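You operate a simulated robot arm through the tools that you are given. There is no shell and no other tool. Be economical: measure what you need, move in short steps, check, and stop when the job is done.

You are at the controls of a simulated two-armed robot. One attempt, no reset.

Task
Hold the red torch still, switch it off and put it away.
Fine: stand it in the leads bay of the third drawer and shut that. Set down upright: red torch.
Where things are to end (x, y in the base frame): red torch within 0.06 m of [0.58, 0.08].

Only the result counts: the job must be done as asked and must still hold three seconds after the hand-in. Knocking over, shifting, dropping, spilling or breaking anything else fails it.

Robot
Two 7-joint arms with two-finger parallel grippers on one trunk, on a base that drives. Base frame: it is fixed to the floor where the robot stands at the start and does not move with it; the origin is under the middle of the robot, x ahead of it, y to its left, z up. Lengths are in m, angles in degrees, forces in N, time in s.
The left shoulder is at the start at [0.03, 0.119, 1.11], the right one opposite. With the tool pointing down near the work surface each hand reaches from about 0.28 to 0.68 m from the robot's upright axis, wherever it stands, measured 20 degrees to its own side. Places, roughly: leads bay [0.6, 0.3, 0.5]; red torch button [0.5, 0, 1.2]; third chest drawer [0.6, 0.6, 0.6]. Payload 3.43 kg a hand.
Tool frame (each hand has its own): the origin (TCP) lies between the finger pads and is the grasp point; the fingertips stand 0.03 m ahead of it; z points along the fingers, y is the line along which they close. Largest opening 0.094 m; finger width 0.028, thickness 0.01; the body of the gripper, 0.05 by 0.096 m, starts 0.055 m behind the TCP.
Orientation is told as [roll, pitch, yaw] about the base's x, y, z axes, in that order, counted from this pose: with the fingers straight down and closing along the base's y, the tool's x points along the base's -x, its y along +y and its z along -z.

Tools
- The arms move only by the tool servo_tool. It takes "left_series", "right_series" or both (then of equal length, played together; a hand with none holds still); each is a list that holds one entry, the list of rows, each a list of 7 numbers: the shift along the base's x, y, z in m, then the turn, a rotation vector about the base's x, y, z in degrees, then the finger opening in m, from 0 to 0.094. In form: [[[dx, dy, dz, wx, wy, wz, fingers], ...]]. A call has 1 to 10 rows; each row shifts and turns the commanded pose from where the row before left it. Rows are played at 5 a second. More than 0.05 m and 8.6 degrees between two rows, or a gripper value outside its range, and nothing of the call is played. Where a pose cannot be reached the arm comes as near as it can. A force on the tool above 90 N (or 10 N above the force at the start of the call, whichever is more), or a blocked arm, ends the call early, and 0.2 s more pass. The fingers move at their own pace (about 0.072 m/s each) and stop on an object; they squeeze with about 21 N. The grip force told is the motor's: it shows also when the fingers shut on nothing. Time passes only in rows, and 0.2 s behind the last, so rows that do not move let the fingers close. It gives the time, the measured TCP pose, the force on the tool (base axes), the opening and the grip force at its end, in the units of the frame above (readings bear some noise), with the torque about the TCP (base axes, N m) and any sound that the robot's microphone picked up, and new pictures: "show" is both (left out), scene, wrist or none (wrist: the cameras of the hands that moved).
- Cameras (640 x 400 px; columns grow to the right, rows downward): "scene" is now at [0.0222, 0.0524, 1.8095]; the picture's right is [0.71, -0.71, 0.00], its down [-0.58, -0.58, -0.58] and it looks along [0.41, 0.41, -0.82] (base axes); focal length 290 px, centre (320, 200). "left" rides on the left gripper at [0.076, -0.014, -0.103] in its tool frame; the picture's right is [0.18, 0.98, 0.00], its down [-0.75, 0.14, -0.64] and it looks along [-0.63, 0.12, 0.77] (tool axes); focal length 243 px, centre (320, 200). "right" rides on the right gripper at [0.076, 0.014, -0.102] in its tool frame; the picture's right is [-0.18, 0.98, 0.00], its down [-0.75, -0.14, -0.64] and it looks along [-0.63, -0.12, 0.77] (tool axes); focal length 243 px, centre (320, 200). There is no depth. A picture from a camera that has moved, and an enlarged one, comes with that camera's place and axes in the base frame and with its lens.
- slide_trunk(by): slides the trunk up (or, below 0, down) by that many m; the arms and the scene camera ride with it, the base frame stays. It gives what a move gives, with no picture.
- base_move(legs): drives the robot by 1 to 6 legs, each [ahead, turn to the left] in m and degrees, along the robot's own axes; the way and the turn of a leg run together, so that a leg with both is an arc; at most 1.5 m and 180 degrees a leg. The arms and the cameras ride along, it lands a little off, and it stops where it bumps. It gives what a move gives, and a new picture of the scene camera.
- head_to(pan, tilt): turns the head with the scene camera to pan (to the left, within 143 degrees either way) and tilt (down, from -29 to 69), counted from straight ahead of the robot. It gives what a move gives, and a new picture of the scene camera.
- inspect(camera, box): a new picture of the part [left, top, right, bottom] of that camera's present view, enlarged. No time passes.
- close_job(): hands the job in; it is judged then, once.

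Work in short steps. Places have to be worked out from the pictures, the camera data and where the tool is seen: move nearer, look again, correct. Check each grasp and each placing, and mend what went wrong. You have 120 turns and 260 pictures in all, those below and enlarged ones among them. Open the grippers and draw the arms clear of the work before you hand the job in, unless the task says otherwise; then end with one line.

The tools are called after "Request:" by a JSON object that holds its "fn" and its "kwargs". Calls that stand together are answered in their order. servo_tool: Moves the arms, as the interface text tells. Its arguments: {"type":"object","properties":{"left_series":{"type":"array"},"right_series":{"type":"array"},"show":{"type":"string","enum":["both","scene","wrist","none"]}},"required":[]} The other tools are called the same way: slide_trunk (by) slides the trunk up or down; base_move (legs) drives the base; head_to (pan, tilt) turns the head that bears the scene camera; inspect (camera, box) takes an enlarged picture of a part of a camera's view; close_job () hands the job in.

At the start:

```text
clock: 0.0
left_ee_pos: [0.2882, 0.3786, 1.3958]
left_ee_rot: [0.0, 0.0, 0.0]
left_force: [-0.3, -0.6, 0.1]
left_moment: [0.03, 0.0, -0.02]
left_width: 0.0938
left_finger_force: 0.0
right_ee_pos: [0.3613, 0.0355, 1.3735]
right_ee_rot: [0.0, 0.0, 0.0]
right_force: [-0.6, 0.2, 0.6]
right_moment: [-0.01, -0.02, -0.02]
right_width: 0.0938
right_finger_force: 0.0
trunk travel left (down, up): [-0.375, 0.035]
robot x, y, heading: [0.0004, -0.0034, 0.2]
head pan, tilt: [45.1, 54.8]
```

scene: 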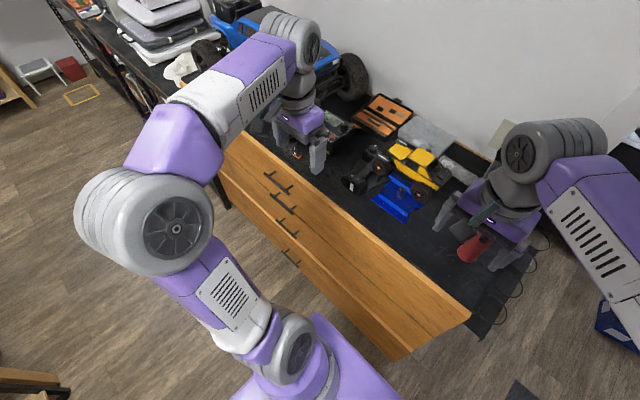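
right: 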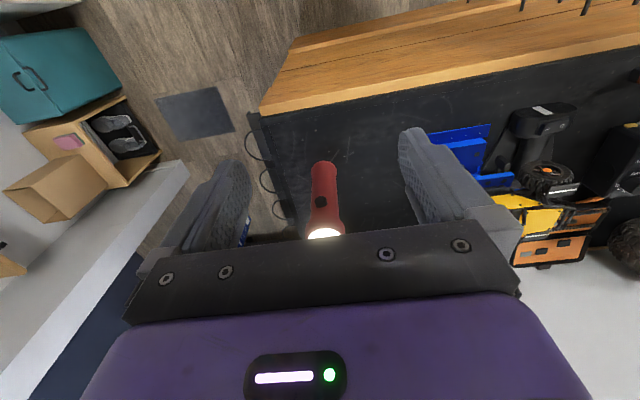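
left: 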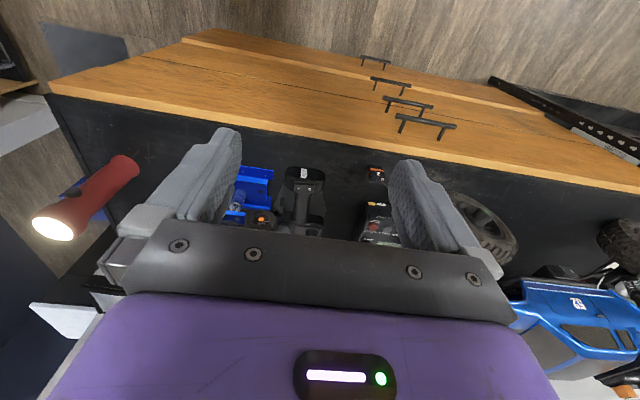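

The torch seems to stand, lamp up, near (0.565, 0.005), with its top around z 1.22. I'll enlarge the views to see the torch, its button and the drawers.

Request:
{"fn": "inspect", "kwargs": {"camera": "right", "box": [240, 130, 400, 250]}}

Request:
{"fn": "inspect", "kwargs": {"camera": "scene", "box": [220, 90, 540, 360]}}

Request:
{"fn": "inspect", "kwargs": {"camera": "left", "box": [0, 20, 500, 250]}}

```text
3.33 times, centred on (320, 190) of right
camera zoom: at [0.2851, 0.05, 1.4753], right [0.18, 0.98, 0.0], down [0.75, -0.14, 0.64], along [0.63, -0.12, -0.77], focal length 809 px, centre (320, 233)
```

zoom: 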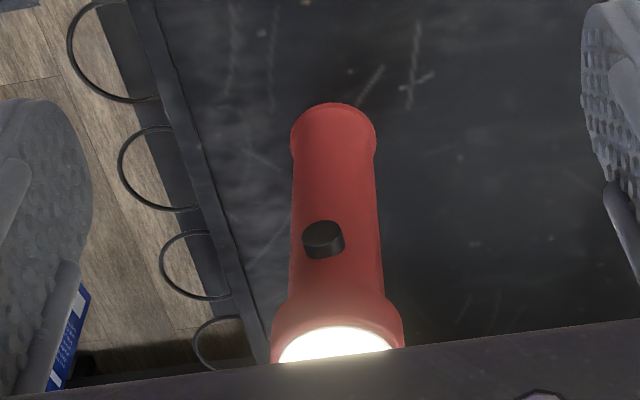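

```text
1.48 times, centred on (380, 225) of scene
camera zoom: at [0.0222, 0.0524, 1.8095], right [0.71, -0.71, 0.0], down [-0.58, -0.58, -0.58], along [0.41, 0.41, -0.82], focal length 430 px, centre (231, 163)
```

zoom: 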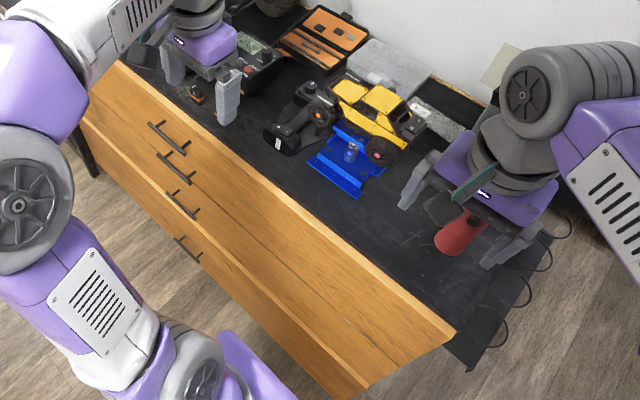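

```text
1.28 times, centred on (250, 135) of left
camera zoom: at [0.2109, 0.3639, 1.4979], right [-0.18, 0.98, 0.0], down [0.75, 0.14, 0.64], along [0.63, 0.12, -0.77], focal length 311 px, centre (410, 283)
```

zoom: 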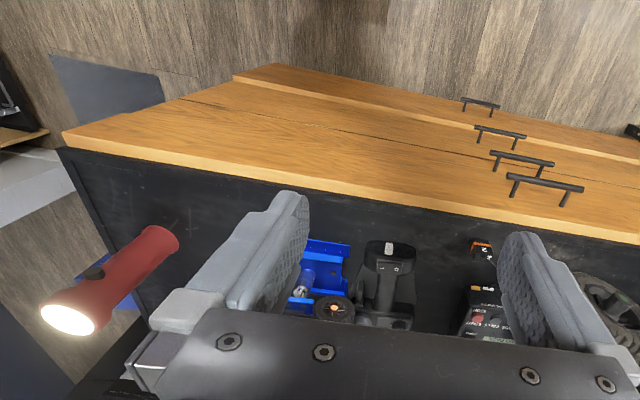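

The torch stands on the bench top (z about 1.035), about 0.195 tall, with its button on the robot side (-x) near z 1.176. I'll bring the right hand over it at a safe height first.

Request:
{"fn": "servo_tool", "kwargs": {"right_series": [[[0.04, -0.006, 0, 0, 0, 0, 0.094], [0.04, -0.006, 0, 0, 0, 0, 0.094], [0.04, -0.006, 0, 0, 0, 0, 0.094], [0.04, -0.006, 0, 0, 0, 0, 0.094], [0.04, -0.006, 0, 0, 0, 0, 0.094], [0, 0, 0, 0, 0, 0, 0.094]]]}}

```text
clock: 1.4
left_ee_pos: [0.2866, 0.3787, 1.3955]
left_ee_rot: [0.1, 0.0, -0.1]
left_force: [0.6, -0.6, 0.5]
left_moment: [-0.04, 0.0, -0.01]
left_width: 0.094
left_finger_force: 0.0
right_ee_pos: [0.5316, 0.0088, 1.3758]
right_ee_rot: [0.0, 0.0, 0.0]
right_force: [1.5, -0.5, 0.1]
right_moment: [0.01, 0.0, 0.03]
right_width: 0.0938
right_finger_force: 0.2
right hand out of reach, approached as far as the arm can: row 5
trunk travel left (down, up): [-0.375, 0.035]
robot x, y, heading: [-0.0057, 0.0026, 0.0]
head pan, tilt: [45.1, 54.8]
camera scene: at [0.022, 0.0521, 1.8096], right [0.71, -0.71, 0.0], down [-0.58, -0.58, -0.58], along [0.41, 0.41, -0.82], focal length 290 px, centre (320, 200)
camera right: at [0.4551, 0.0245, 1.4762], right [0.18, 0.98, 0.0], down [0.75, -0.14, 0.64], along [0.63, -0.12, -0.77], focal length 243 px, centre (320, 200)
```

scene: 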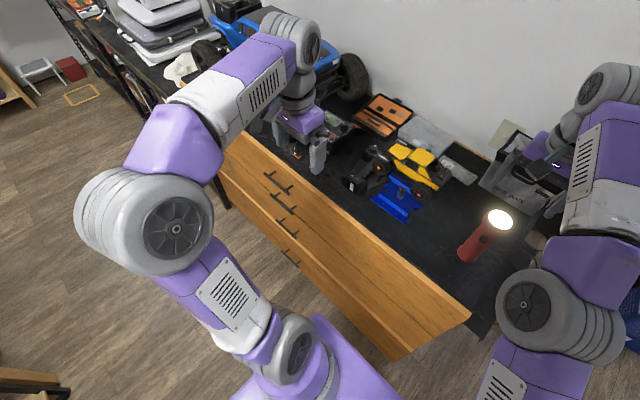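
right: 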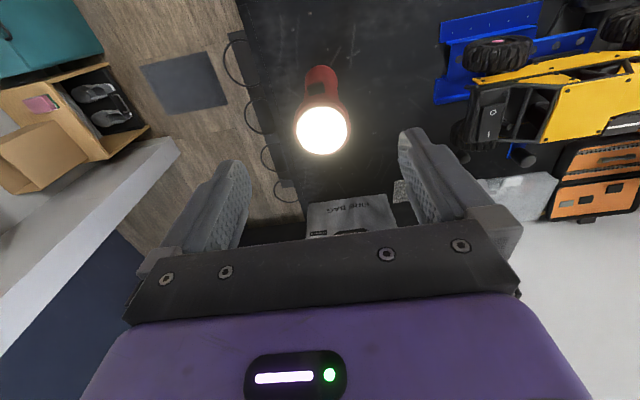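

Both cameras put the lamp at about (0.565, 0.005, 1.23). The right hand is limited by reach at this height, so I descend partly, fingers passing on both sides of the head.

Request:
{"fn": "servo_tool", "kwargs": {"right_series": [[[0, -0.002, -0.04, 0, 0, 0, 0.094], [0, -0.002, -0.04, 0, 0, 0, 0.094], [0, 0, -0.03, 0, 0, 0, 0.094], [0, 0, 0, 0, 0, 0, 0.094]]]}}

```text
clock: 2.4
left_ee_pos: [0.2872, 0.3784, 1.3953]
left_ee_rot: [0.0, 0.0, 0.0]
left_force: [-0.4, -0.6, 0.3]
left_moment: [0.01, -0.01, -0.01]
left_width: 0.094
left_finger_force: 0.1
right_ee_pos: [0.5313, 0.0041, 1.263]
right_ee_rot: [0.0, 0.0, -0.1]
right_force: [0.4, -0.5, 0.3]
right_moment: [0.0, -0.01, 0.03]
right_width: 0.0939
right_finger_force: 0.0
trunk travel left (down, up): [-0.375, 0.035]
robot x, y, heading: [-0.0007, 0.002, 0.2]
head pan, tilt: [45.1, 54.8]
camera scene: at [0.022, 0.0523, 1.8095], right [0.71, -0.71, 0.0], down [-0.58, -0.58, -0.58], along [0.41, 0.41, -0.82], focal length 290 px, centre (320, 200)
camera right: at [0.454, 0.0201, 1.3649], right [0.18, 0.98, 0.0], down [0.75, -0.14, 0.64], along [0.63, -0.12, -0.77], focal length 243 px, centre (320, 200)
```

scene: 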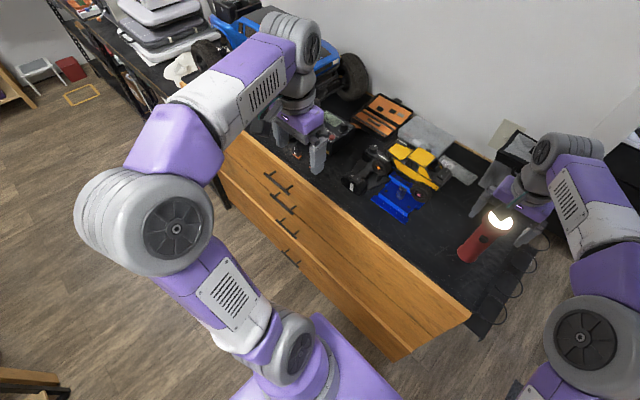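
right: 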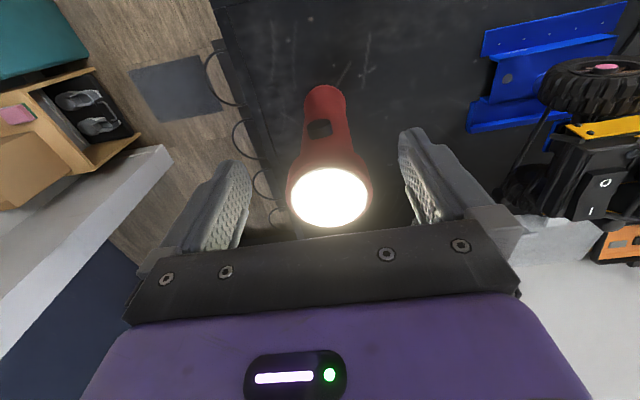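

Lamp centre at about (0.563, 0.006), diameter about 0.058, which fits the opening. I move over it and down to the head.

Request:
{"fn": "servo_tool", "kwargs": {"right_series": [[[0.016, 0.001, 0, 0, 0, 0, 0.094], [0.016, 0.001, -0.01, 0, 0, 0, 0.094], [0, 0, -0.025, 0, 0, 0, 0.094], [0, 0, -0.022, 0, 0, 0, 0.094], [0, 0, 0, 0, 0, 0, 0.094]]]}}

```text
clock: 3.6
left_ee_pos: [0.2872, 0.3781, 1.3963]
left_ee_rot: [-0.1, 0.0, 0.0]
left_force: [0.2, 0.1, -0.4]
left_moment: [0.01, -0.02, 0.0]
left_width: 0.0939
left_finger_force: 0.1
right_ee_pos: [0.5619, 0.0056, 1.2061]
right_ee_rot: [-0.1, -0.1, 0.0]
right_force: [0.0, -0.1, 0.0]
right_moment: [0.02, 0.03, -0.01]
right_width: 0.0938
right_finger_force: 0.1
trunk travel left (down, up): [-0.375, 0.035]
robot x, y, heading: [0.0019, 0.0007, -0.1]
head pan, tilt: [45.1, 54.8]
camera scene: at [0.022, 0.0525, 1.8095], right [0.71, -0.71, 0.0], down [-0.58, -0.58, -0.58], along [0.41, 0.41, -0.82], focal length 290 px, centre (320, 200)
camera right: at [0.4858, 0.0222, 1.3083], right [0.18, 0.98, 0.0], down [0.75, -0.14, 0.64], along [0.63, -0.12, -0.77], focal length 243 px, centre (320, 200)
```

scene: 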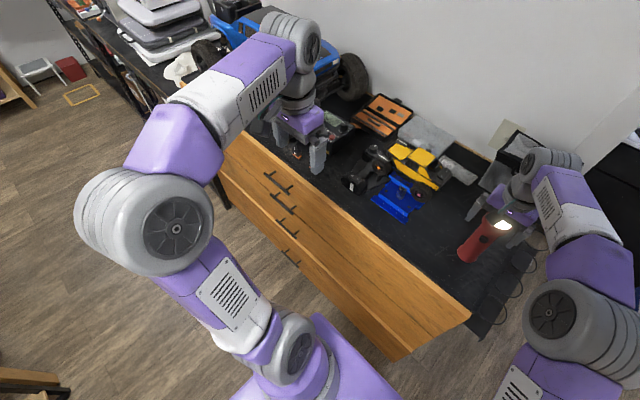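
right: 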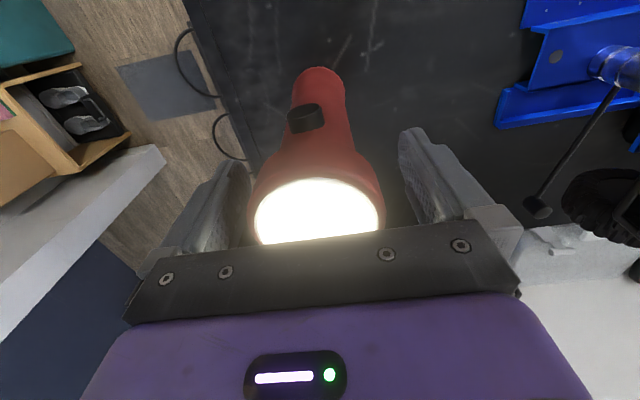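

The head is between the fingers. I raise the hand slightly so that the rim sits near the pad centre, and close.

Request:
{"fn": "servo_tool", "kwargs": {"right_series": [[[0.001, 0, 0.006, 0, 0, 0, 0.094], [0, 0, 0, 0, 0, 0, 0.07], [0, 0, 0, 0, 0, 0, 0.06], [0, 0, 0, 0, 0, 0, 0.045], [0, 0, 0, 0, 0, 0, 0.03], [0, 0, 0, 0, 0, 0, 0.03]]]}}

```text
clock: 5.0
left_ee_pos: [0.2869, 0.379, 1.395]
left_ee_rot: [0.0, 0.1, 0.0]
left_force: [-0.6, 0.3, 0.3]
left_moment: [0.01, -0.01, -0.01]
left_width: 0.0941
left_finger_force: 0.0
right_ee_pos: [0.5635, 0.0062, 1.213]
right_ee_rot: [0.0, 0.0, 0.0]
right_force: [0.4, -1.2, 1.3]
right_moment: [-0.01, -0.01, 0.0]
right_width: 0.0622
right_finger_force: 21.1
trunk travel left (down, up): [-0.375, 0.035]
robot x, y, heading: [0.0024, 0.0021, 0.0]
head pan, tilt: [45.1, 54.8]
camera scene: at [0.0221, 0.0523, 1.8095], right [0.71, -0.71, 0.0], down [-0.58, -0.58, -0.58], along [0.41, 0.41, -0.82], focal length 290 px, centre (320, 200)
camera right: at [0.4865, 0.0221, 1.3157], right [0.18, 0.98, 0.0], down [0.75, -0.14, 0.64], along [0.63, -0.12, -0.77], focal length 243 px, centre (320, 200)
```

scene: 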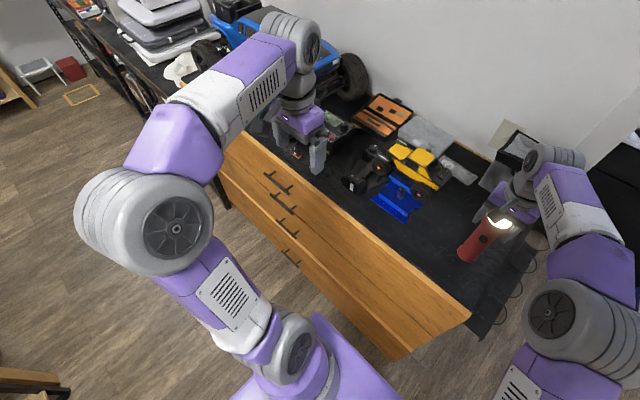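
right: 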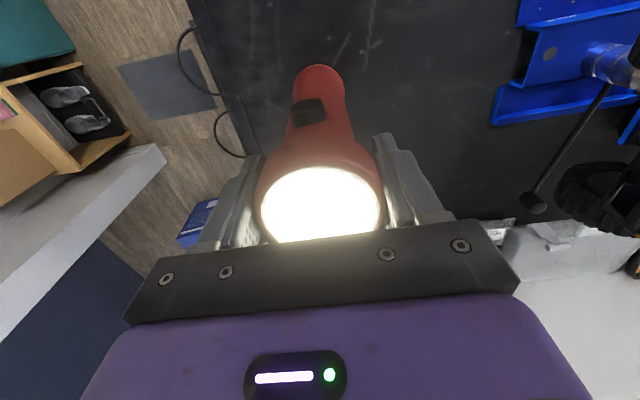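

Firm grip on the head. Now I turn the left hand toward horizontal (fingers pointing +x), closed, while bringing it forward and toward the torch.

Request:
{"fn": "servo_tool", "kwargs": {"left_series": [[[0.015, -0.01, 0, 0, -8, 0, 0.06], [0.015, -0.01, 0, 0, -8, 0, 0.03], [0.015, -0.01, 0, 0, -8, 0, 0], [0.015, -0.01, 0, 0, -8, 0, 0], [0.015, -0.01, -0.01, 0, -8, 0, 0], [0.015, -0.01, -0.02, 0, -8, 0, 0], [0.01, -0.01, -0.02, 0, -8, 0, 0], [0.01, -0.01, -0.02, 0, -8, 0, 0], [0.01, -0.01, -0.02, 0, -8, 0, 0], [0, 0, 0, 0, 0, 0, 0]]]}}

```text
clock: 7.2
left_ee_pos: [0.4102, 0.2901, 1.3074]
left_ee_rot: [-0.1, -72.0, 0.1]
left_force: [-0.4, 0.1, 0.2]
left_moment: [0.0, 0.0, -0.02]
left_width: 0.0
left_finger_force: 21.4
left hand out of reach, approached as far as the arm can: row 9
right_ee_pos: [0.5623, 0.0072, 1.2126]
right_ee_rot: [0.0, 0.0, 0.1]
right_force: [0.8, -1.1, 2.8]
right_moment: [0.05, -0.04, 0.02]
right_width: 0.0619
right_finger_force: 21.2
trunk travel left (down, up): [-0.375, 0.035]
robot x, y, heading: [-0.0013, 0.0026, 0.2]
head pan, tilt: [45.1, 54.8]
camera scene: at [0.0216, 0.0523, 1.8095], right [0.71, -0.71, 0.0], down [-0.58, -0.58, -0.58], along [0.41, 0.41, -0.82], focal length 290 px, centre (320, 200)
camera left: at [0.2885, 0.2762, 1.2664], right [-0.06, 0.98, -0.18], down [-0.38, 0.14, 0.92], along [0.92, 0.12, 0.36], focal length 243 px, centre (320, 200)
```

scene: 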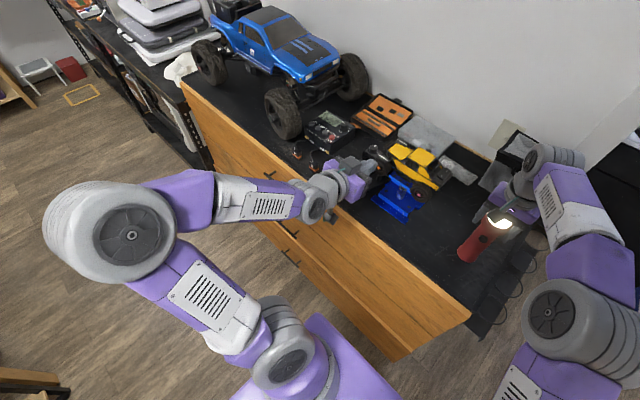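
left: 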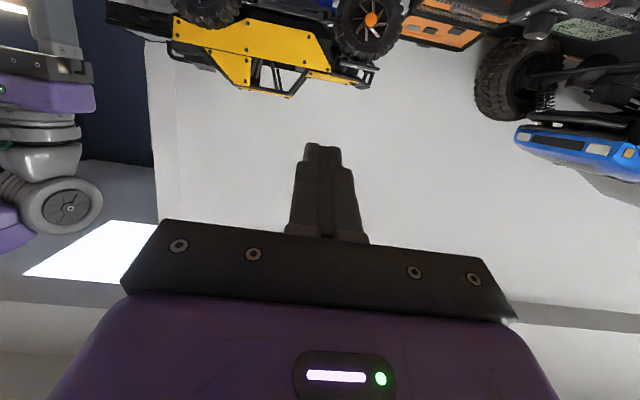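

The left hand arrived near horizontal. I bring it level with the button, still well short of it in x (target about 0.45, 0.03, 1.19).

Request:
{"fn": "servo_tool", "kwargs": {"left_series": [[[0.005, -0.035, -0.012, 0, -3, 0, 0], [0.005, -0.035, -0.012, 0, -3, 0, 0], [0.005, -0.035, -0.012, 0, -3, 0, 0], [0.005, -0.035, -0.015, 0, -3, 0, 0], [0.005, -0.035, -0.015, 0, -2, 0, 0], [0.005, -0.035, -0.02, 0, 0, 0, 0], [0.005, -0.035, -0.02, 0, 0, 0, 0], [0, -0.02, -0.016, 0, 0, 0, 0], [0, 0, 0, 0, 0, 0, 0]]]}}

```text
clock: 9.2
left_ee_pos: [0.4899, 0.0389, 1.2045]
left_ee_rot: [-0.5, -86.0, 0.5]
left_force: [0.0, -0.4, -0.3]
left_moment: [-0.02, -0.02, 0.02]
left_width: 0.0
left_finger_force: 20.9
left hand out of reach, approached as far as the arm can: row 1, 2, 3
right_ee_pos: [0.5638, 0.0062, 1.2127]
right_ee_rot: [0.0, 0.1, 0.0]
right_force: [0.2, 1.1, 2.2]
right_moment: [0.17, 0.05, -0.01]
right_width: 0.0621
right_finger_force: 21.6
trunk travel left (down, up): [-0.375, 0.035]
robot x, y, heading: [0.0019, -0.0018, 0.2]
head pan, tilt: [45.1, 54.8]
camera scene: at [0.0218, 0.0529, 1.8095], right [0.71, -0.71, 0.0], down [-0.58, -0.58, -0.58], along [0.41, 0.41, -0.82], focal length 290 px, centre (320, 200)
camera left: at [0.382, 0.0242, 1.1354], right [-0.01, 0.98, -0.18], down [-0.59, 0.14, 0.8], along [0.81, 0.12, 0.58], focal length 243 px, centre (320, 200)
```

scene: 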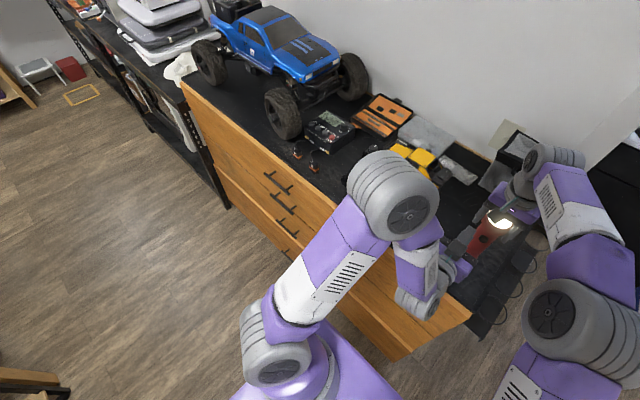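
left: 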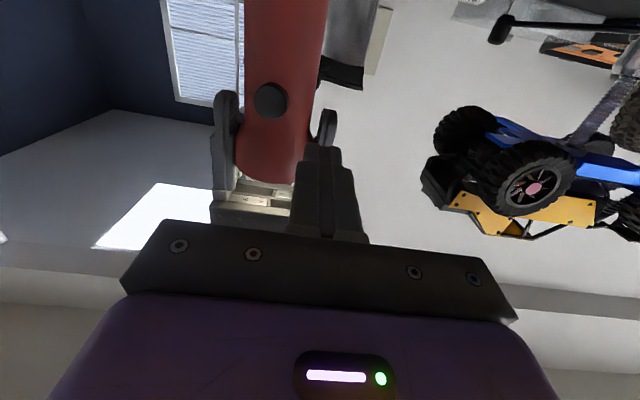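

The button is triangulated to (0.536, 0.004, 1.177); the left fingertip is at x 0.52. I back off a little and line up in y and z.

Request:
{"fn": "servo_tool", "kwargs": {"left_series": [[[-0.015, 0, 0, 0, 0, 0, 0], [0, -0.018, -0.014, 0, 0, 0, 0], [0, -0.017, -0.0135, 0, 0, 0, 0], [0, 0, 0, 0, 0, 0, 0]]], "show": "wrist"}}

Request:
{"fn": "head_to", "kwargs": {"pan": 0, "tilt": 50}}

```text
clock: 10.2
left_ee_pos: [0.4728, 0.0024, 1.1751]
left_ee_rot: [-0.2, -86.0, 0.2]
left_force: [0.0, -0.1, -0.1]
left_moment: [0.01, -0.01, 0.02]
left_width: 0.0
left_finger_force: 20.9
right_ee_pos: [0.5626, 0.0077, 1.2139]
right_ee_rot: [-0.1, 0.0, 0.0]
right_force: [-0.3, 0.7, 1.7]
right_moment: [0.07, 0.08, -0.04]
right_width: 0.0619
right_finger_force: 20.7
trunk travel left (down, up): [-0.375, 0.035]
robot x, y, heading: [-0.0005, 0.0003, 0.1]
head pan, tilt: [45.1, 54.8]
camera left: at [0.3659, -0.0117, 1.1067], right [-0.01, 0.98, -0.18], down [-0.59, 0.14, 0.8], along [0.81, 0.12, 0.58], focal length 243 px, centre (320, 200)
```

left: 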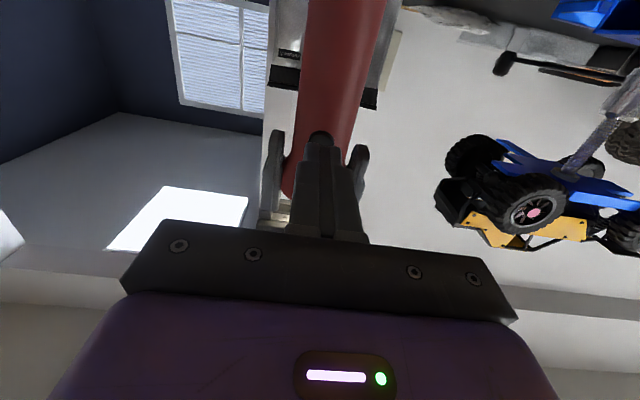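

```text
clock: 11.3
left_ee_pos: [0.4738, 0.0031, 1.176]
left_ee_rot: [-0.1, -86.0, 0.0]
left_force: [-0.1, -0.2, -0.6]
left_moment: [-0.02, 0.03, 0.0]
left_width: 0.0
left_finger_force: 20.9
right_ee_pos: [0.5627, 0.0067, 1.2145]
right_ee_rot: [0.0, -0.1, 0.0]
right_force: [0.0, -0.3, 2.2]
right_moment: [0.04, 0.09, 0.01]
right_width: 0.0617
right_finger_force: 20.5
trunk travel left (down, up): [-0.375, 0.035]
robot x, y, heading: [0.0009, -0.0008, -0.0]
head pan, tilt: [0.0, 50.0]
camera scene: at [0.0479, 0.0012, 1.8157], right [0.0, -1.0, 0.0], down [-0.77, 0.0, -0.64], along [0.64, 0.0, -0.77], focal length 290 px, centre (320, 200)
```

scene: 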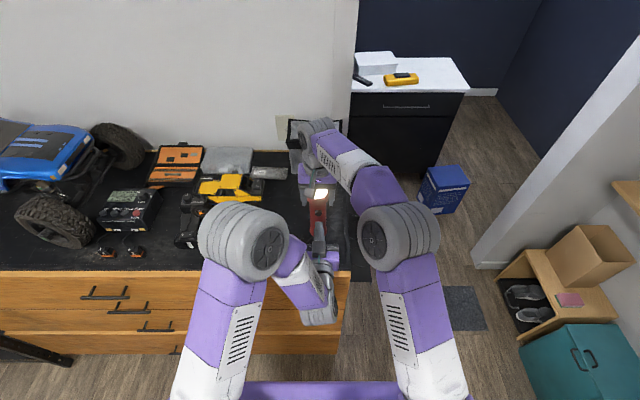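

The fingertip is in line with the button, with about 0.03 to go. I advance gently and watch force, sound and lamp.

Request:
{"fn": "servo_tool", "kwargs": {"left_series": [[[0.012, 0, 0.001, 0, 0, 0, 0], [0.012, 0, 0, 0, 0, 0, 0], [0.004, 0, 0, 0, 0, 0, 0], [0.003, 0, 0, 0, 0, 0, 0], [0, 0, 0, 0, 0, 0, 0]]]}}

```text
clock: 12.5
left_ee_pos: [0.5042, 0.0034, 1.1755]
left_ee_rot: [-0.1, -86.0, 0.0]
left_force: [-7.8, -1.4, 2.5]
left_moment: [0.09, -0.15, 0.0]
left_width: 0.0001
left_finger_force: 20.9
right_ee_pos: [0.5636, 0.0062, 1.2143]
right_ee_rot: [0.0, 0.0, 0.0]
right_force: [7.7, 1.6, -0.1]
right_moment: [0.08, -0.23, -0.05]
right_width: 0.0621
right_finger_force: 21.4
trunk travel left (down, up): [-0.375, 0.035]
robot x, y, heading: [-0.0033, 0.0014, -0.2]
head pan, tilt: [0.0, 50.0]
heard: click
camera scene: at [0.048, 0.0011, 1.8157], right [0.0, -1.0, 0.0], down [-0.77, 0.0, -0.64], along [0.64, 0.0, -0.77], focal length 290 px, centre (320, 200)
camera left: at [0.3974, -0.0107, 1.1077], right [-0.01, 0.98, -0.18], down [-0.59, 0.14, 0.8], along [0.81, 0.12, 0.58], focal length 243 px, centre (320, 200)
```

scene: 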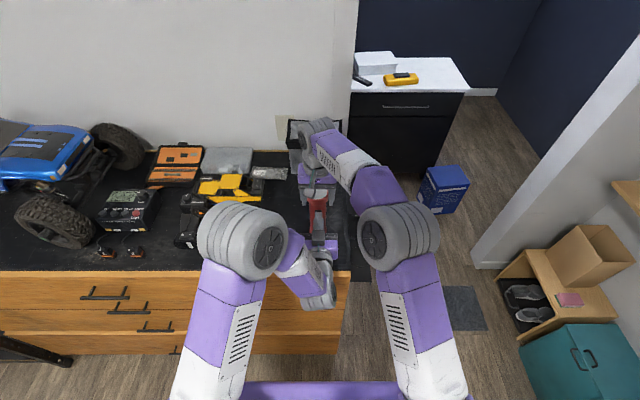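
left: 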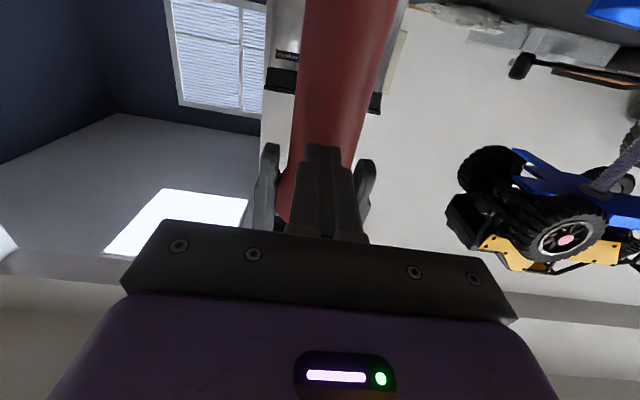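

The click was heard and the lamp looks dark. I withdraw the left hand straight back and check that it stays off.

Request:
{"fn": "servo_tool", "kwargs": {"left_series": [[[-0.02, 0, 0, 0, 0, 0, 0], [-0.03, 0.01, 0, 0, 0, 0, 0], [0, 0.035, 0.02, 0, 0, 0, 0], [0, 0.04, 0.02, 0, 0, 0, 0], [0, 0.04, 0.02, 0, 0, 0, 0], [-0.01, 0.04, 0.02, 0, 4, 0, 0], [-0.01, 0.04, 0.02, 0, 4, 0, 0], [-0.01, 0.04, 0, 0, 4, 0, 0], [-0.01, 0.03, 0, 0, 4, 0, 0]]], "show": "scene"}}

Request:
{"fn": "inspect", "kwargs": {"camera": "right", "box": [160, 30, 480, 260]}}

```text
clock: 14.5
left_ee_pos: [0.4457, 0.2758, 1.2756]
left_ee_rot: [0.2, -69.8, -0.2]
left_force: [-0.6, -0.2, 1.0]
left_moment: [0.03, 0.02, -0.03]
left_width: 0.0
left_finger_force: 21.5
left hand out of reach, approached as far as the arm can: row 4, 5, 6
right_ee_pos: [0.5631, 0.0079, 1.2144]
right_ee_rot: [-0.1, 0.0, 0.0]
right_force: [0.2, -1.1, 2.6]
right_moment: [0.04, 0.09, -0.02]
right_width: 0.0621
right_finger_force: 21.0
trunk travel left (down, up): [-0.375, 0.035]
robot x, y, heading: [0.0042, 0.0026, -0.0]
head pan, tilt: [0.0, 50.0]
camera scene: at [0.0474, 0.0018, 1.8158], right [0.0, -1.0, 0.0], down [-0.77, 0.0, -0.64], along [0.64, 0.0, -0.77], focal length 290 px, centre (320, 200)
```

scene: 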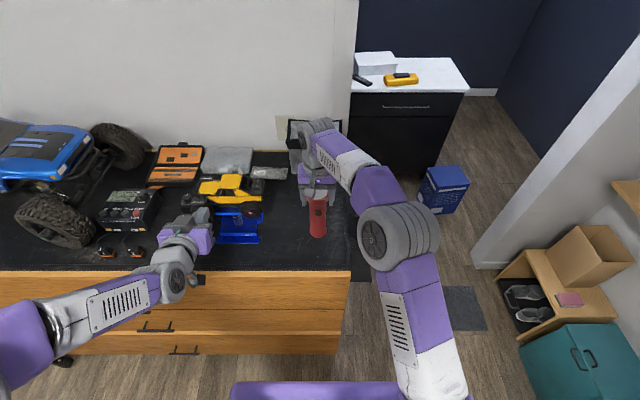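

```text
1.74 times, centred on (320, 145) of right
camera zoom: at [0.4861, 0.0226, 1.3157], right [0.18, 0.98, 0.0], down [0.75, -0.14, 0.64], along [0.63, -0.12, -0.77], focal length 422 px, centre (320, 296)
```

zoom: 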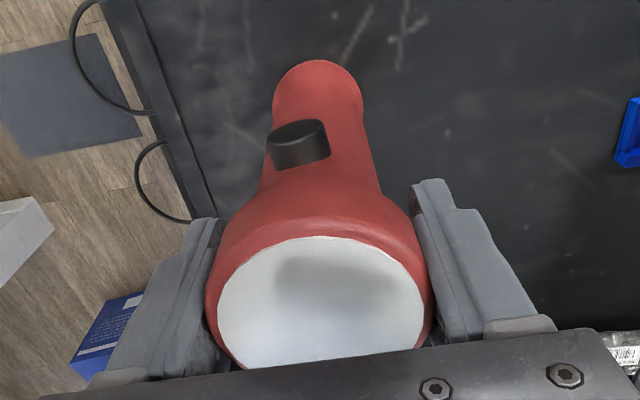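

The lamp is off and the torch is upright. Now I lift it slightly, draw it back over the clear bench toward the robot.

Request:
{"fn": "servo_tool", "kwargs": {"right_series": [[[0, 0, 0.015, 0, 0, 0, 0.03], [0, 0, 0.02, 0, 0, 0, 0.03], [-0.03, 0, 0.02, 0, 0, 0, 0.03], [-0.04, 0, 0.015, 0, 0, 0, 0.03], [-0.04, -0.01, 0.015, 0, 0, 0, 0.03], [-0.04, -0.02, 0.01, 0, 0, 0, 0.03], [-0.04, -0.03, 0, 0, 0, 0, 0.03], [0, 0, 0, 0, 0, 0, 0.03]]]}}

```text
clock: 16.3
left_ee_pos: [0.4473, 0.2757, 1.276]
left_ee_rot: [-0.1, -69.9, 0.2]
left_force: [0.1, -0.4, -0.5]
left_moment: [-0.01, -0.01, 0.01]
left_width: 0.0
left_finger_force: 21.1
right_ee_pos: [0.3762, -0.0486, 1.3091]
right_ee_rot: [-0.1, 0.1, 0.1]
right_force: [-0.1, -0.4, -1.5]
right_moment: [-0.02, 0.04, -0.02]
right_width: 0.0619
right_finger_force: 20.9
trunk travel left (down, up): [-0.375, 0.035]
robot x, y, heading: [0.0027, 0.0023, 0.2]
head pan, tilt: [0.0, 50.0]
camera scene: at [0.0499, 0.0025, 1.8157], right [0.0, -1.0, 0.0], down [-0.77, 0.0, -0.64], along [0.64, 0.0, -0.77], focal length 290 px, centre (320, 200)
camera right: at [0.3001, -0.0341, 1.4102], right [0.18, 0.98, 0.0], down [0.75, -0.14, 0.64], along [0.63, -0.12, -0.77], focal length 243 px, centre (320, 200)
```

scene: 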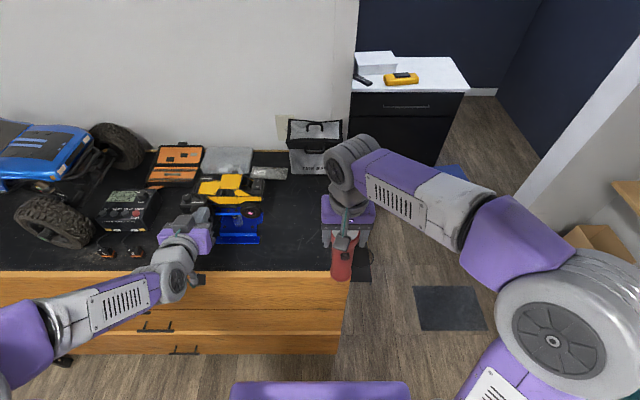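
right: 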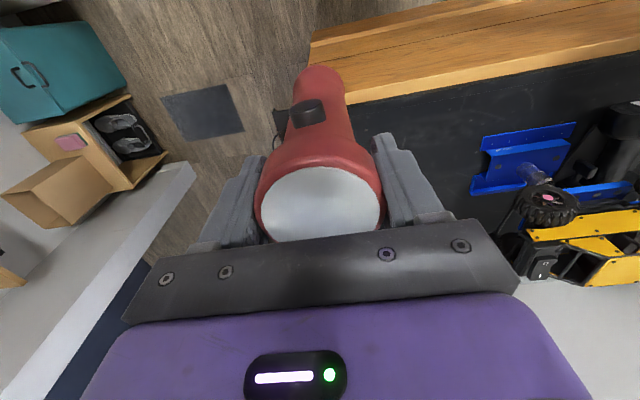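

Torch held upright. Before reversing, I check the floor behind and to the sides.

Request:
{"fn": "head_to", "kwargs": {"pan": 140, "tilt": 45}}

Request:
{"fn": "head_to", "kwargs": {"pan": -140, "tilt": 45}}

```text
clock: 18.6
left_ee_pos: [0.4451, 0.2739, 1.2756]
left_ee_rot: [0.0, -70.1, 0.1]
left_force: [-1.3, 0.2, 0.5]
left_moment: [0.01, -0.05, 0.0]
left_width: 0.0001
left_finger_force: 20.9
right_ee_pos: [0.3766, -0.051, 1.3092]
right_ee_rot: [-0.1, 0.0, 0.1]
right_force: [0.6, -0.2, -1.6]
right_moment: [0.0, 0.03, 0.0]
right_width: 0.0624
right_finger_force: 21.3
trunk travel left (down, up): [-0.375, 0.035]
robot x, y, heading: [0.0014, -0.0033, -0.0]
head pan, tilt: [140.0, 45.0]
camera scene: at [-0.0909, 0.0535, 1.8227], right [0.64, 0.77, 0.0], down [0.54, -0.45, -0.71], along [-0.54, 0.45, -0.71], focal length 290 px, centre (320, 200)
```

scene: 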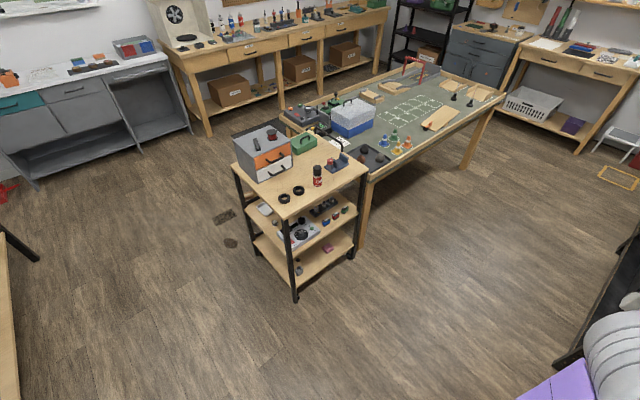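

```text
clock: 22.4
left_ee_pos: [0.4468, 0.2751, 1.2762]
left_ee_rot: [0.1, -70.1, 0.0]
left_force: [0.7, 0.7, 0.0]
left_moment: [0.01, 0.0, 0.02]
left_width: 0.0
left_finger_force: 20.8
right_ee_pos: [0.3761, -0.0507, 1.3087]
right_ee_rot: [0.0, 0.0, 0.0]
right_force: [0.2, -0.2, -1.8]
right_moment: [-0.03, -0.01, -0.01]
right_width: 0.0619
right_finger_force: 20.8
trunk travel left (down, up): [-0.375, 0.035]
robot x, y, heading: [-0.001, -0.0017, 0.0]
head pan, tilt: [-140.0, 45.0]
camera scene: at [-0.0909, -0.0511, 1.8227], right [-0.64, 0.77, 0.0], down [0.54, 0.45, -0.71], along [-0.54, -0.45, -0.71], focal length 290 px, centre (320, 200)
```

scene: 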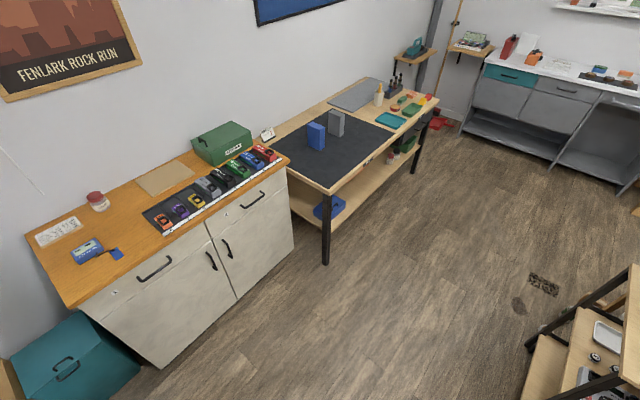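

There's ample floor: a cart starts near x -0.87 on the rear left. I back off and shift left to about (-0.33, 0.21).

Request:
{"fn": "base_move", "kwargs": {"legs": [[-0.13, 0], [0, -45], [-0.3, 0], [0, 45]]}}

Request:
{"fn": "head_to", "kwargs": {"pan": 20, "tilt": 45}}

```text
clock: 29.4
left_ee_pos: [0.1032, 0.4833, 1.2768]
left_ee_rot: [0.0, -70.0, 0.0]
left_force: [-0.2, 0.1, 0.0]
left_moment: [-0.02, 0.0, 0.01]
left_width: 0.0001
left_finger_force: 20.6
right_ee_pos: [0.0316, 0.158, 1.3094]
right_ee_rot: [0.0, 0.0, -0.1]
right_force: [1.0, -0.3, -1.6]
right_moment: [0.0, 0.03, -0.01]
right_width: 0.0618
right_finger_force: 20.7
trunk travel left (down, up): [-0.375, 0.035]
robot x, y, heading: [-0.3434, 0.21, -0.2]
head pan, tilt: [-140.0, 45.0]
camera scene: at [-0.4352, 0.1582, 1.8227], right [-0.64, 0.77, 0.0], down [0.54, 0.45, -0.71], along [-0.54, -0.45, -0.71], focal length 290 px, centre (320, 200)
```

scene: 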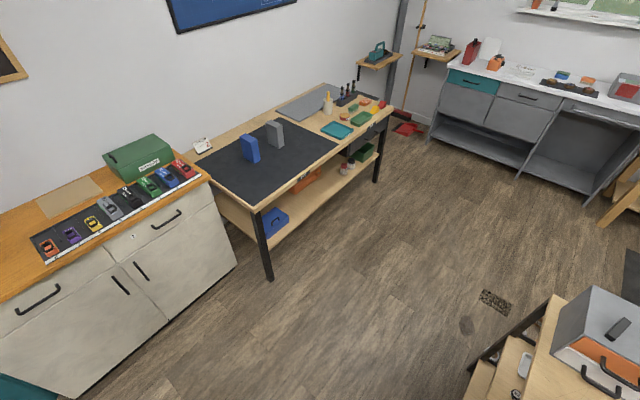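

```text
clock: 31.9
left_ee_pos: [0.1041, 0.4818, 1.2768]
left_ee_rot: [0.0, -70.0, 0.0]
left_force: [0.3, -0.5, 1.2]
left_moment: [-0.03, -0.01, 0.0]
left_width: 0.0002
left_finger_force: 20.5
right_ee_pos: [0.0315, 0.1573, 1.3092]
right_ee_rot: [0.0, 0.0, -0.1]
right_force: [-0.4, -0.8, -2.2]
right_moment: [-0.01, 0.0, -0.01]
right_width: 0.0618
right_finger_force: 21.2
trunk travel left (down, up): [-0.375, 0.035]
robot x, y, heading: [-0.3427, 0.2106, 0.1]
head pan, tilt: [20.0, 45.0]
camera scene: at [-0.2963, 0.238, 1.8226], right [0.34, -0.94, 0.0], down [-0.66, -0.24, -0.71], along [0.66, 0.24, -0.71], focal length 290 px, centre (320, 200)
```

scene: 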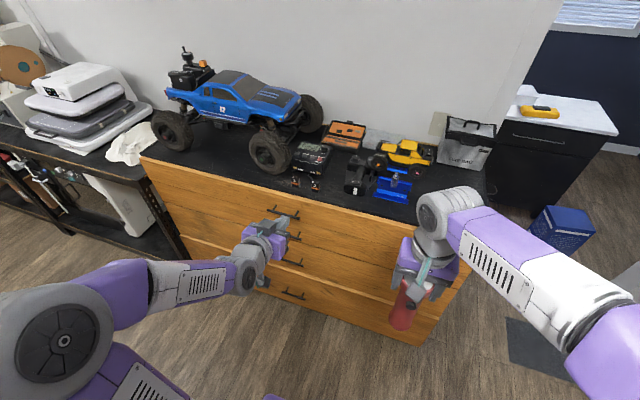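

In place. I lower the trunk so that the third handle comes within level reach, then look at the handles.

Request:
{"fn": "slide_trunk", "kwargs": {"by": -0.35}}

Request:
{"fn": "head_to", "kwargs": {"pan": 30, "tilt": 35}}

```text
clock: 35.3
left_ee_pos: [0.102, 0.4829, 0.9275]
left_ee_rot: [0.0, -70.1, -0.2]
left_force: [0.1, 1.4, -0.1]
left_moment: [-0.01, 0.01, 0.0]
left_width: 0.0001
left_finger_force: 20.8
right_ee_pos: [0.032, 0.1568, 0.9591]
right_ee_rot: [0.0, 0.0, -0.1]
right_force: [0.2, 0.4, -2.8]
right_moment: [0.05, 0.0, 0.0]
right_width: 0.062
right_finger_force: 21.2
trunk travel left (down, up): [-0.025, 0.385]
robot x, y, heading: [-0.3459, 0.2113, -0.2]
head pan, tilt: [20.0, 45.0]
```

```text
clock: 36.0
left_ee_pos: [0.1029, 0.4828, 0.9265]
left_ee_rot: [0.0, -70.0, -0.1]
left_force: [-0.8, -0.2, 0.1]
left_moment: [-0.02, 0.0, -0.02]
left_width: 0.0001
left_finger_force: 21.0
right_ee_pos: [0.031, 0.1581, 0.9578]
right_ee_rot: [-0.1, 0.0, -0.1]
right_force: [-0.3, -0.7, -1.7]
right_moment: [-0.04, 0.0, 0.04]
right_width: 0.0618
right_finger_force: 21.1
trunk travel left (down, up): [-0.025, 0.385]
robot x, y, heading: [-0.343, 0.2091, -0.0]
head pan, tilt: [30.0, 35.0]
camera scene: at [-0.2965, 0.2542, 1.4874], right [0.5, -0.87, 0.0], down [-0.5, -0.29, -0.82], along [0.71, 0.41, -0.57], focal length 290 px, centre (320, 200)
```

scene: 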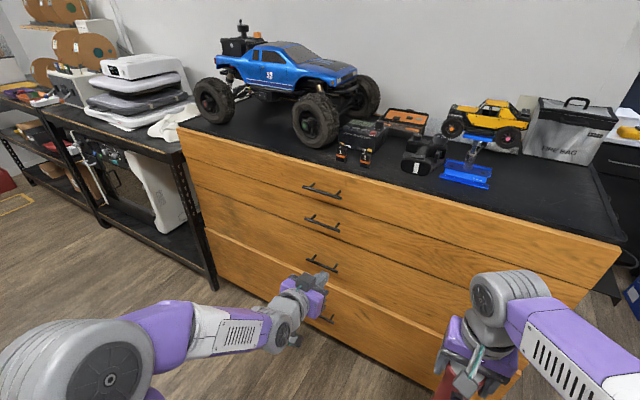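

I enlarge the handle area to locate the third handle precisely and check the drawer fronts.

Request:
{"fn": "inspect", "kwargs": {"camera": "scene", "box": [180, 120, 440, 340]}}

Request:
{"fn": "inspect", "kwargs": {"camera": "left", "box": [0, 0, 640, 400]}}

```text
1.82 times, centred on (310, 230) of scene
camera zoom: at [-0.2965, 0.2542, 1.4874], right [0.5, -0.87, 0.0], down [-0.5, -0.29, -0.82], along [0.71, 0.41, -0.57], focal length 528 px, centre (338, 146)
```

zoom: 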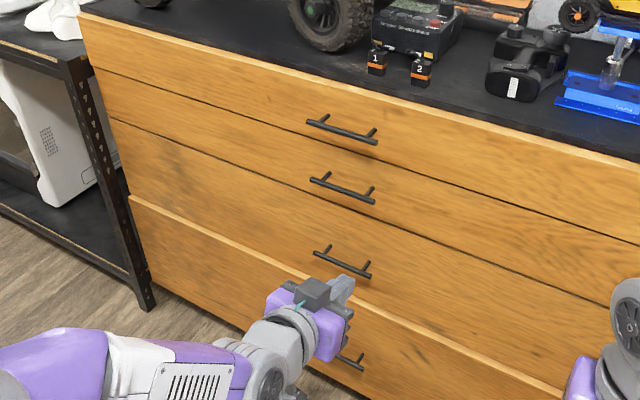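

```text
1.00 times, centred on (320, 200) of left (not enlarged: the box is as wide or as high as the picture)
camera zoom: at [-0.0198, 0.4685, 0.89], right [-0.06, 0.98, -0.17], down [-0.35, 0.14, 0.93], along [0.94, 0.12, 0.33], focal length 243 px, centre (320, 200)
```

zoom: 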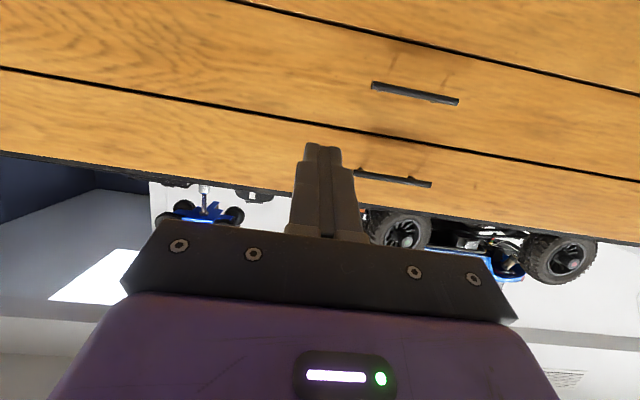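

The third handle bar is around x 0.366, y 0.56–0.69, z 0.66–0.67. I level the left hand and begin rolling it so that the fingers close vertically, moving to stand off in front of the handle.

Request:
{"fn": "servo_tool", "kwargs": {"left_series": [[[0.01, 0.015, -0.02, 0, -7, 0, 0.03], [0.01, 0.015, -0.02, 0, -7, 0, 0.06], [0.01, 0.015, -0.02, 0, -6, 0, 0.094], [0.01, 0.015, -0.02, 8, 0, 0, 0.094], [0.01, 0.015, -0.02, 8, 0, 0, 0.094], [0.01, 0.015, -0.02, 8, 0, 0, 0.094], [0.01, 0.015, -0.02, 8, 0, 0, 0.094], [0.01, 0.015, -0.02, 8, 0, 0, 0.094], [0.01, 0.015, -0.02, 8, 0, 0, 0.094], [0.01, 0, -0.02, 8, 0, 0, 0.094]]]}}

```text
clock: 38.2
left_ee_pos: [0.2027, 0.6167, 0.7273]
left_ee_rot: [90.0, -33.8, -90.1]
left_force: [0.5, 0.6, 0.7]
left_moment: [-0.01, 0.0, -0.01]
left_width: 0.0939
left_finger_force: 0.0
right_ee_pos: [0.0316, 0.1584, 0.9599]
right_ee_rot: [0.0, 0.0, -0.1]
right_force: [0.1, -0.3, -2.8]
right_moment: [0.0, -0.03, -0.02]
right_width: 0.0617
right_finger_force: 20.8
trunk travel left (down, up): [-0.025, 0.385]
robot x, y, heading: [-0.3468, 0.2081, 0.0]
head pan, tilt: [30.0, 35.0]
camera scene: at [-0.2963, 0.2543, 1.4874], right [0.5, -0.87, 0.0], down [-0.5, -0.29, -0.82], along [0.71, 0.41, -0.57], focal length 290 px, centre (320, 200)
camera left: at [0.0997, 0.6721, 0.6725], right [0.0, 0.7, 0.71], down [-0.64, -0.55, 0.54], along [0.77, -0.46, 0.45], focal length 243 px, centre (320, 200)
```

scene: 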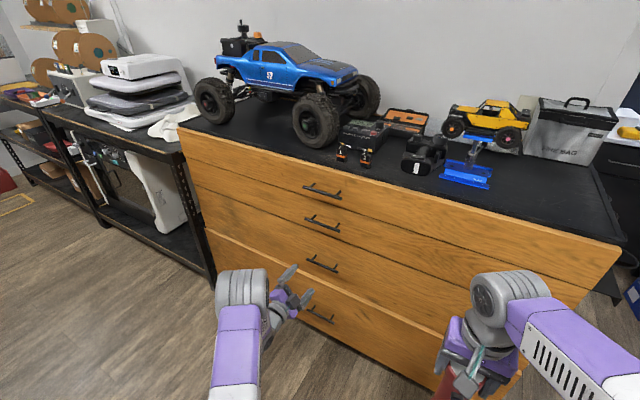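
left: 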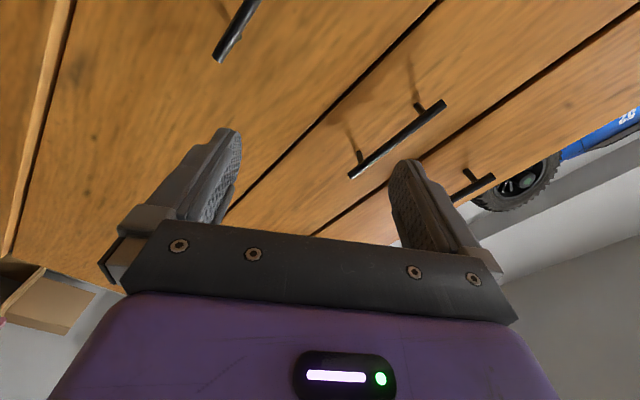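

Roll is going well (56° done). I complete it to 90° in place.

Request:
{"fn": "servo_tool", "kwargs": {"left_series": [[[0, 0, 0, 8.5, 0, 0, 0.094], [0, 0, 0, 8.5, 0, 0, 0.094], [0, 0, 0, 8.5, 0, 0, 0.094], [0, 0, 0, 8.5, 0, 0, 0.094], [0, 0, -0.02, 0, 0, 0, 0.094], [0, 0, 0, 0, 0, 0, 0.094]]]}}

```text
clock: 39.6
left_ee_pos: [0.2028, 0.6174, 0.7057]
left_ee_rot: [90.0, 0.0, -90.0]
left_force: [0.0, 0.4, 0.0]
left_moment: [0.01, 0.0, -0.03]
left_width: 0.0938
left_finger_force: 0.0
right_ee_pos: [0.0319, 0.1585, 0.9601]
right_ee_rot: [0.0, 0.1, -0.1]
right_force: [0.2, 0.0, -2.0]
right_moment: [-0.02, 0.0, -0.02]
right_width: 0.0619
right_finger_force: 20.3
trunk travel left (down, up): [-0.025, 0.385]
robot x, y, heading: [-0.3433, 0.2099, 0.1]
head pan, tilt: [30.0, 35.0]
camera scene: at [-0.2965, 0.2542, 1.4875], right [0.5, -0.87, 0.0], down [-0.5, -0.29, -0.82], along [0.71, 0.41, -0.57], focal length 290 px, centre (320, 200)
camera left: at [0.0992, 0.6933, 0.6917], right [0.0, 0.18, 0.98], down [-0.64, -0.75, 0.14], along [0.77, -0.63, 0.12], focal length 243 px, centre (320, 200)
```

scene: 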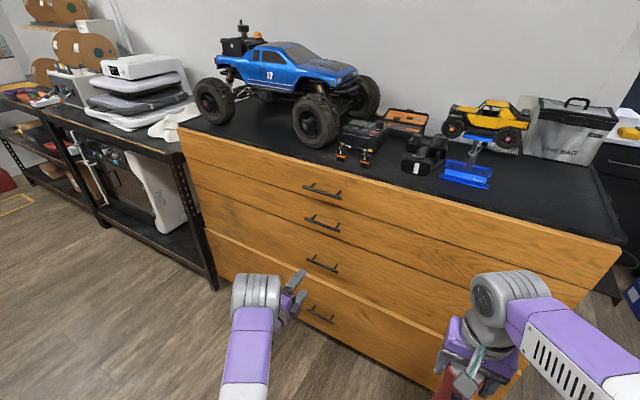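
left: 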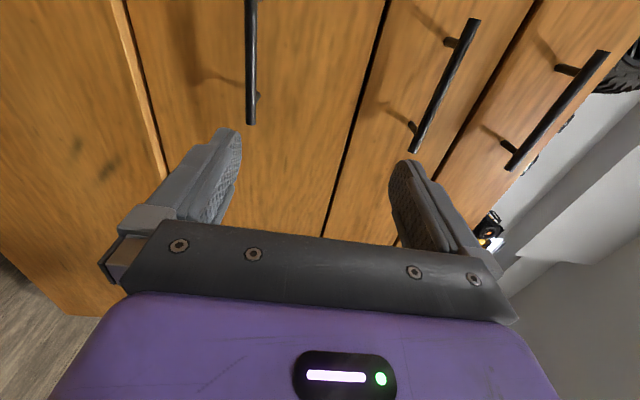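

Combining views puts the third handle bar at x≈0.378, y 0.566–0.69, z≈0.64. I lower to that height and approach halfway.

Request:
{"fn": "servo_tool", "kwargs": {"left_series": [[[0.02, 0.005, -0.03, 0, 0, 0, 0.094], [0.03, 0.005, -0.035, 0, 0, 0, 0.094], [0.035, 0, 0, 0, 0, 0, 0.094], [0, 0, 0, 0, 0, 0, 0.094]]]}}

Request:
{"fn": "inspect", "kwargs": {"camera": "scene", "box": [240, 220, 400, 320]}}

```text
clock: 40.6
left_ee_pos: [0.2865, 0.6284, 0.6422]
left_ee_rot: [90.1, 0.0, -90.1]
left_force: [1.8, 0.1, -0.4]
left_moment: [0.01, 0.01, 0.0]
left_width: 0.0942
left_finger_force: 0.1
right_ee_pos: [0.0303, 0.1592, 0.9587]
right_ee_rot: [0.0, 0.0, -0.1]
right_force: [-0.1, 0.1, -1.8]
right_moment: [0.0, 0.02, -0.03]
right_width: 0.0618
right_finger_force: 20.9
trunk travel left (down, up): [-0.025, 0.385]
robot x, y, heading: [-0.3396, 0.2091, -0.1]
head pan, tilt: [30.0, 35.0]
camera scene: at [-0.2966, 0.2542, 1.4875], right [0.5, -0.87, 0.0], down [-0.5, -0.29, -0.82], along [0.71, 0.41, -0.57], focal length 290 px, centre (320, 200)
camera left: at [0.1843, 0.7044, 0.6277], right [0.0, 0.18, 0.98], down [-0.64, -0.75, 0.14], along [0.77, -0.63, 0.12], focal length 243 px, centre (320, 200)
```

scene: 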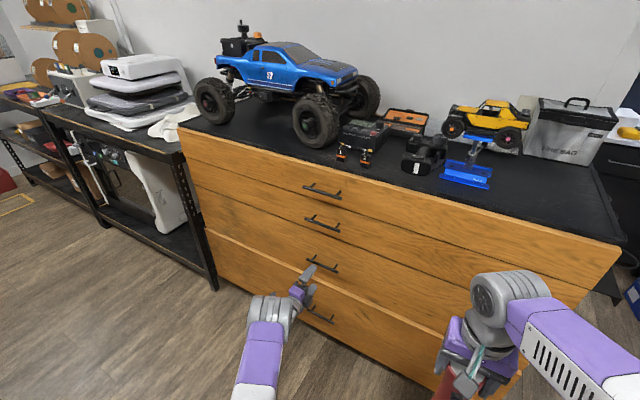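
left: 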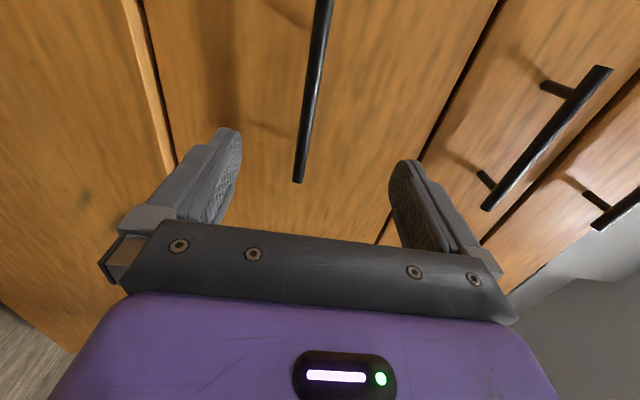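

```text
4.00 times, centred on (320, 270) of scene
camera zoom: at [-0.2966, 0.2542, 1.4875], right [0.5, -0.87, 0.0], down [-0.5, -0.29, -0.82], along [0.71, 0.41, -0.57], focal length 1161 px, centre (320, -80)
```

zoom: 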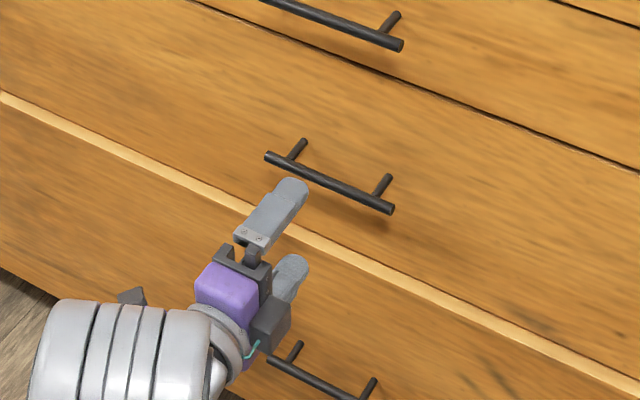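

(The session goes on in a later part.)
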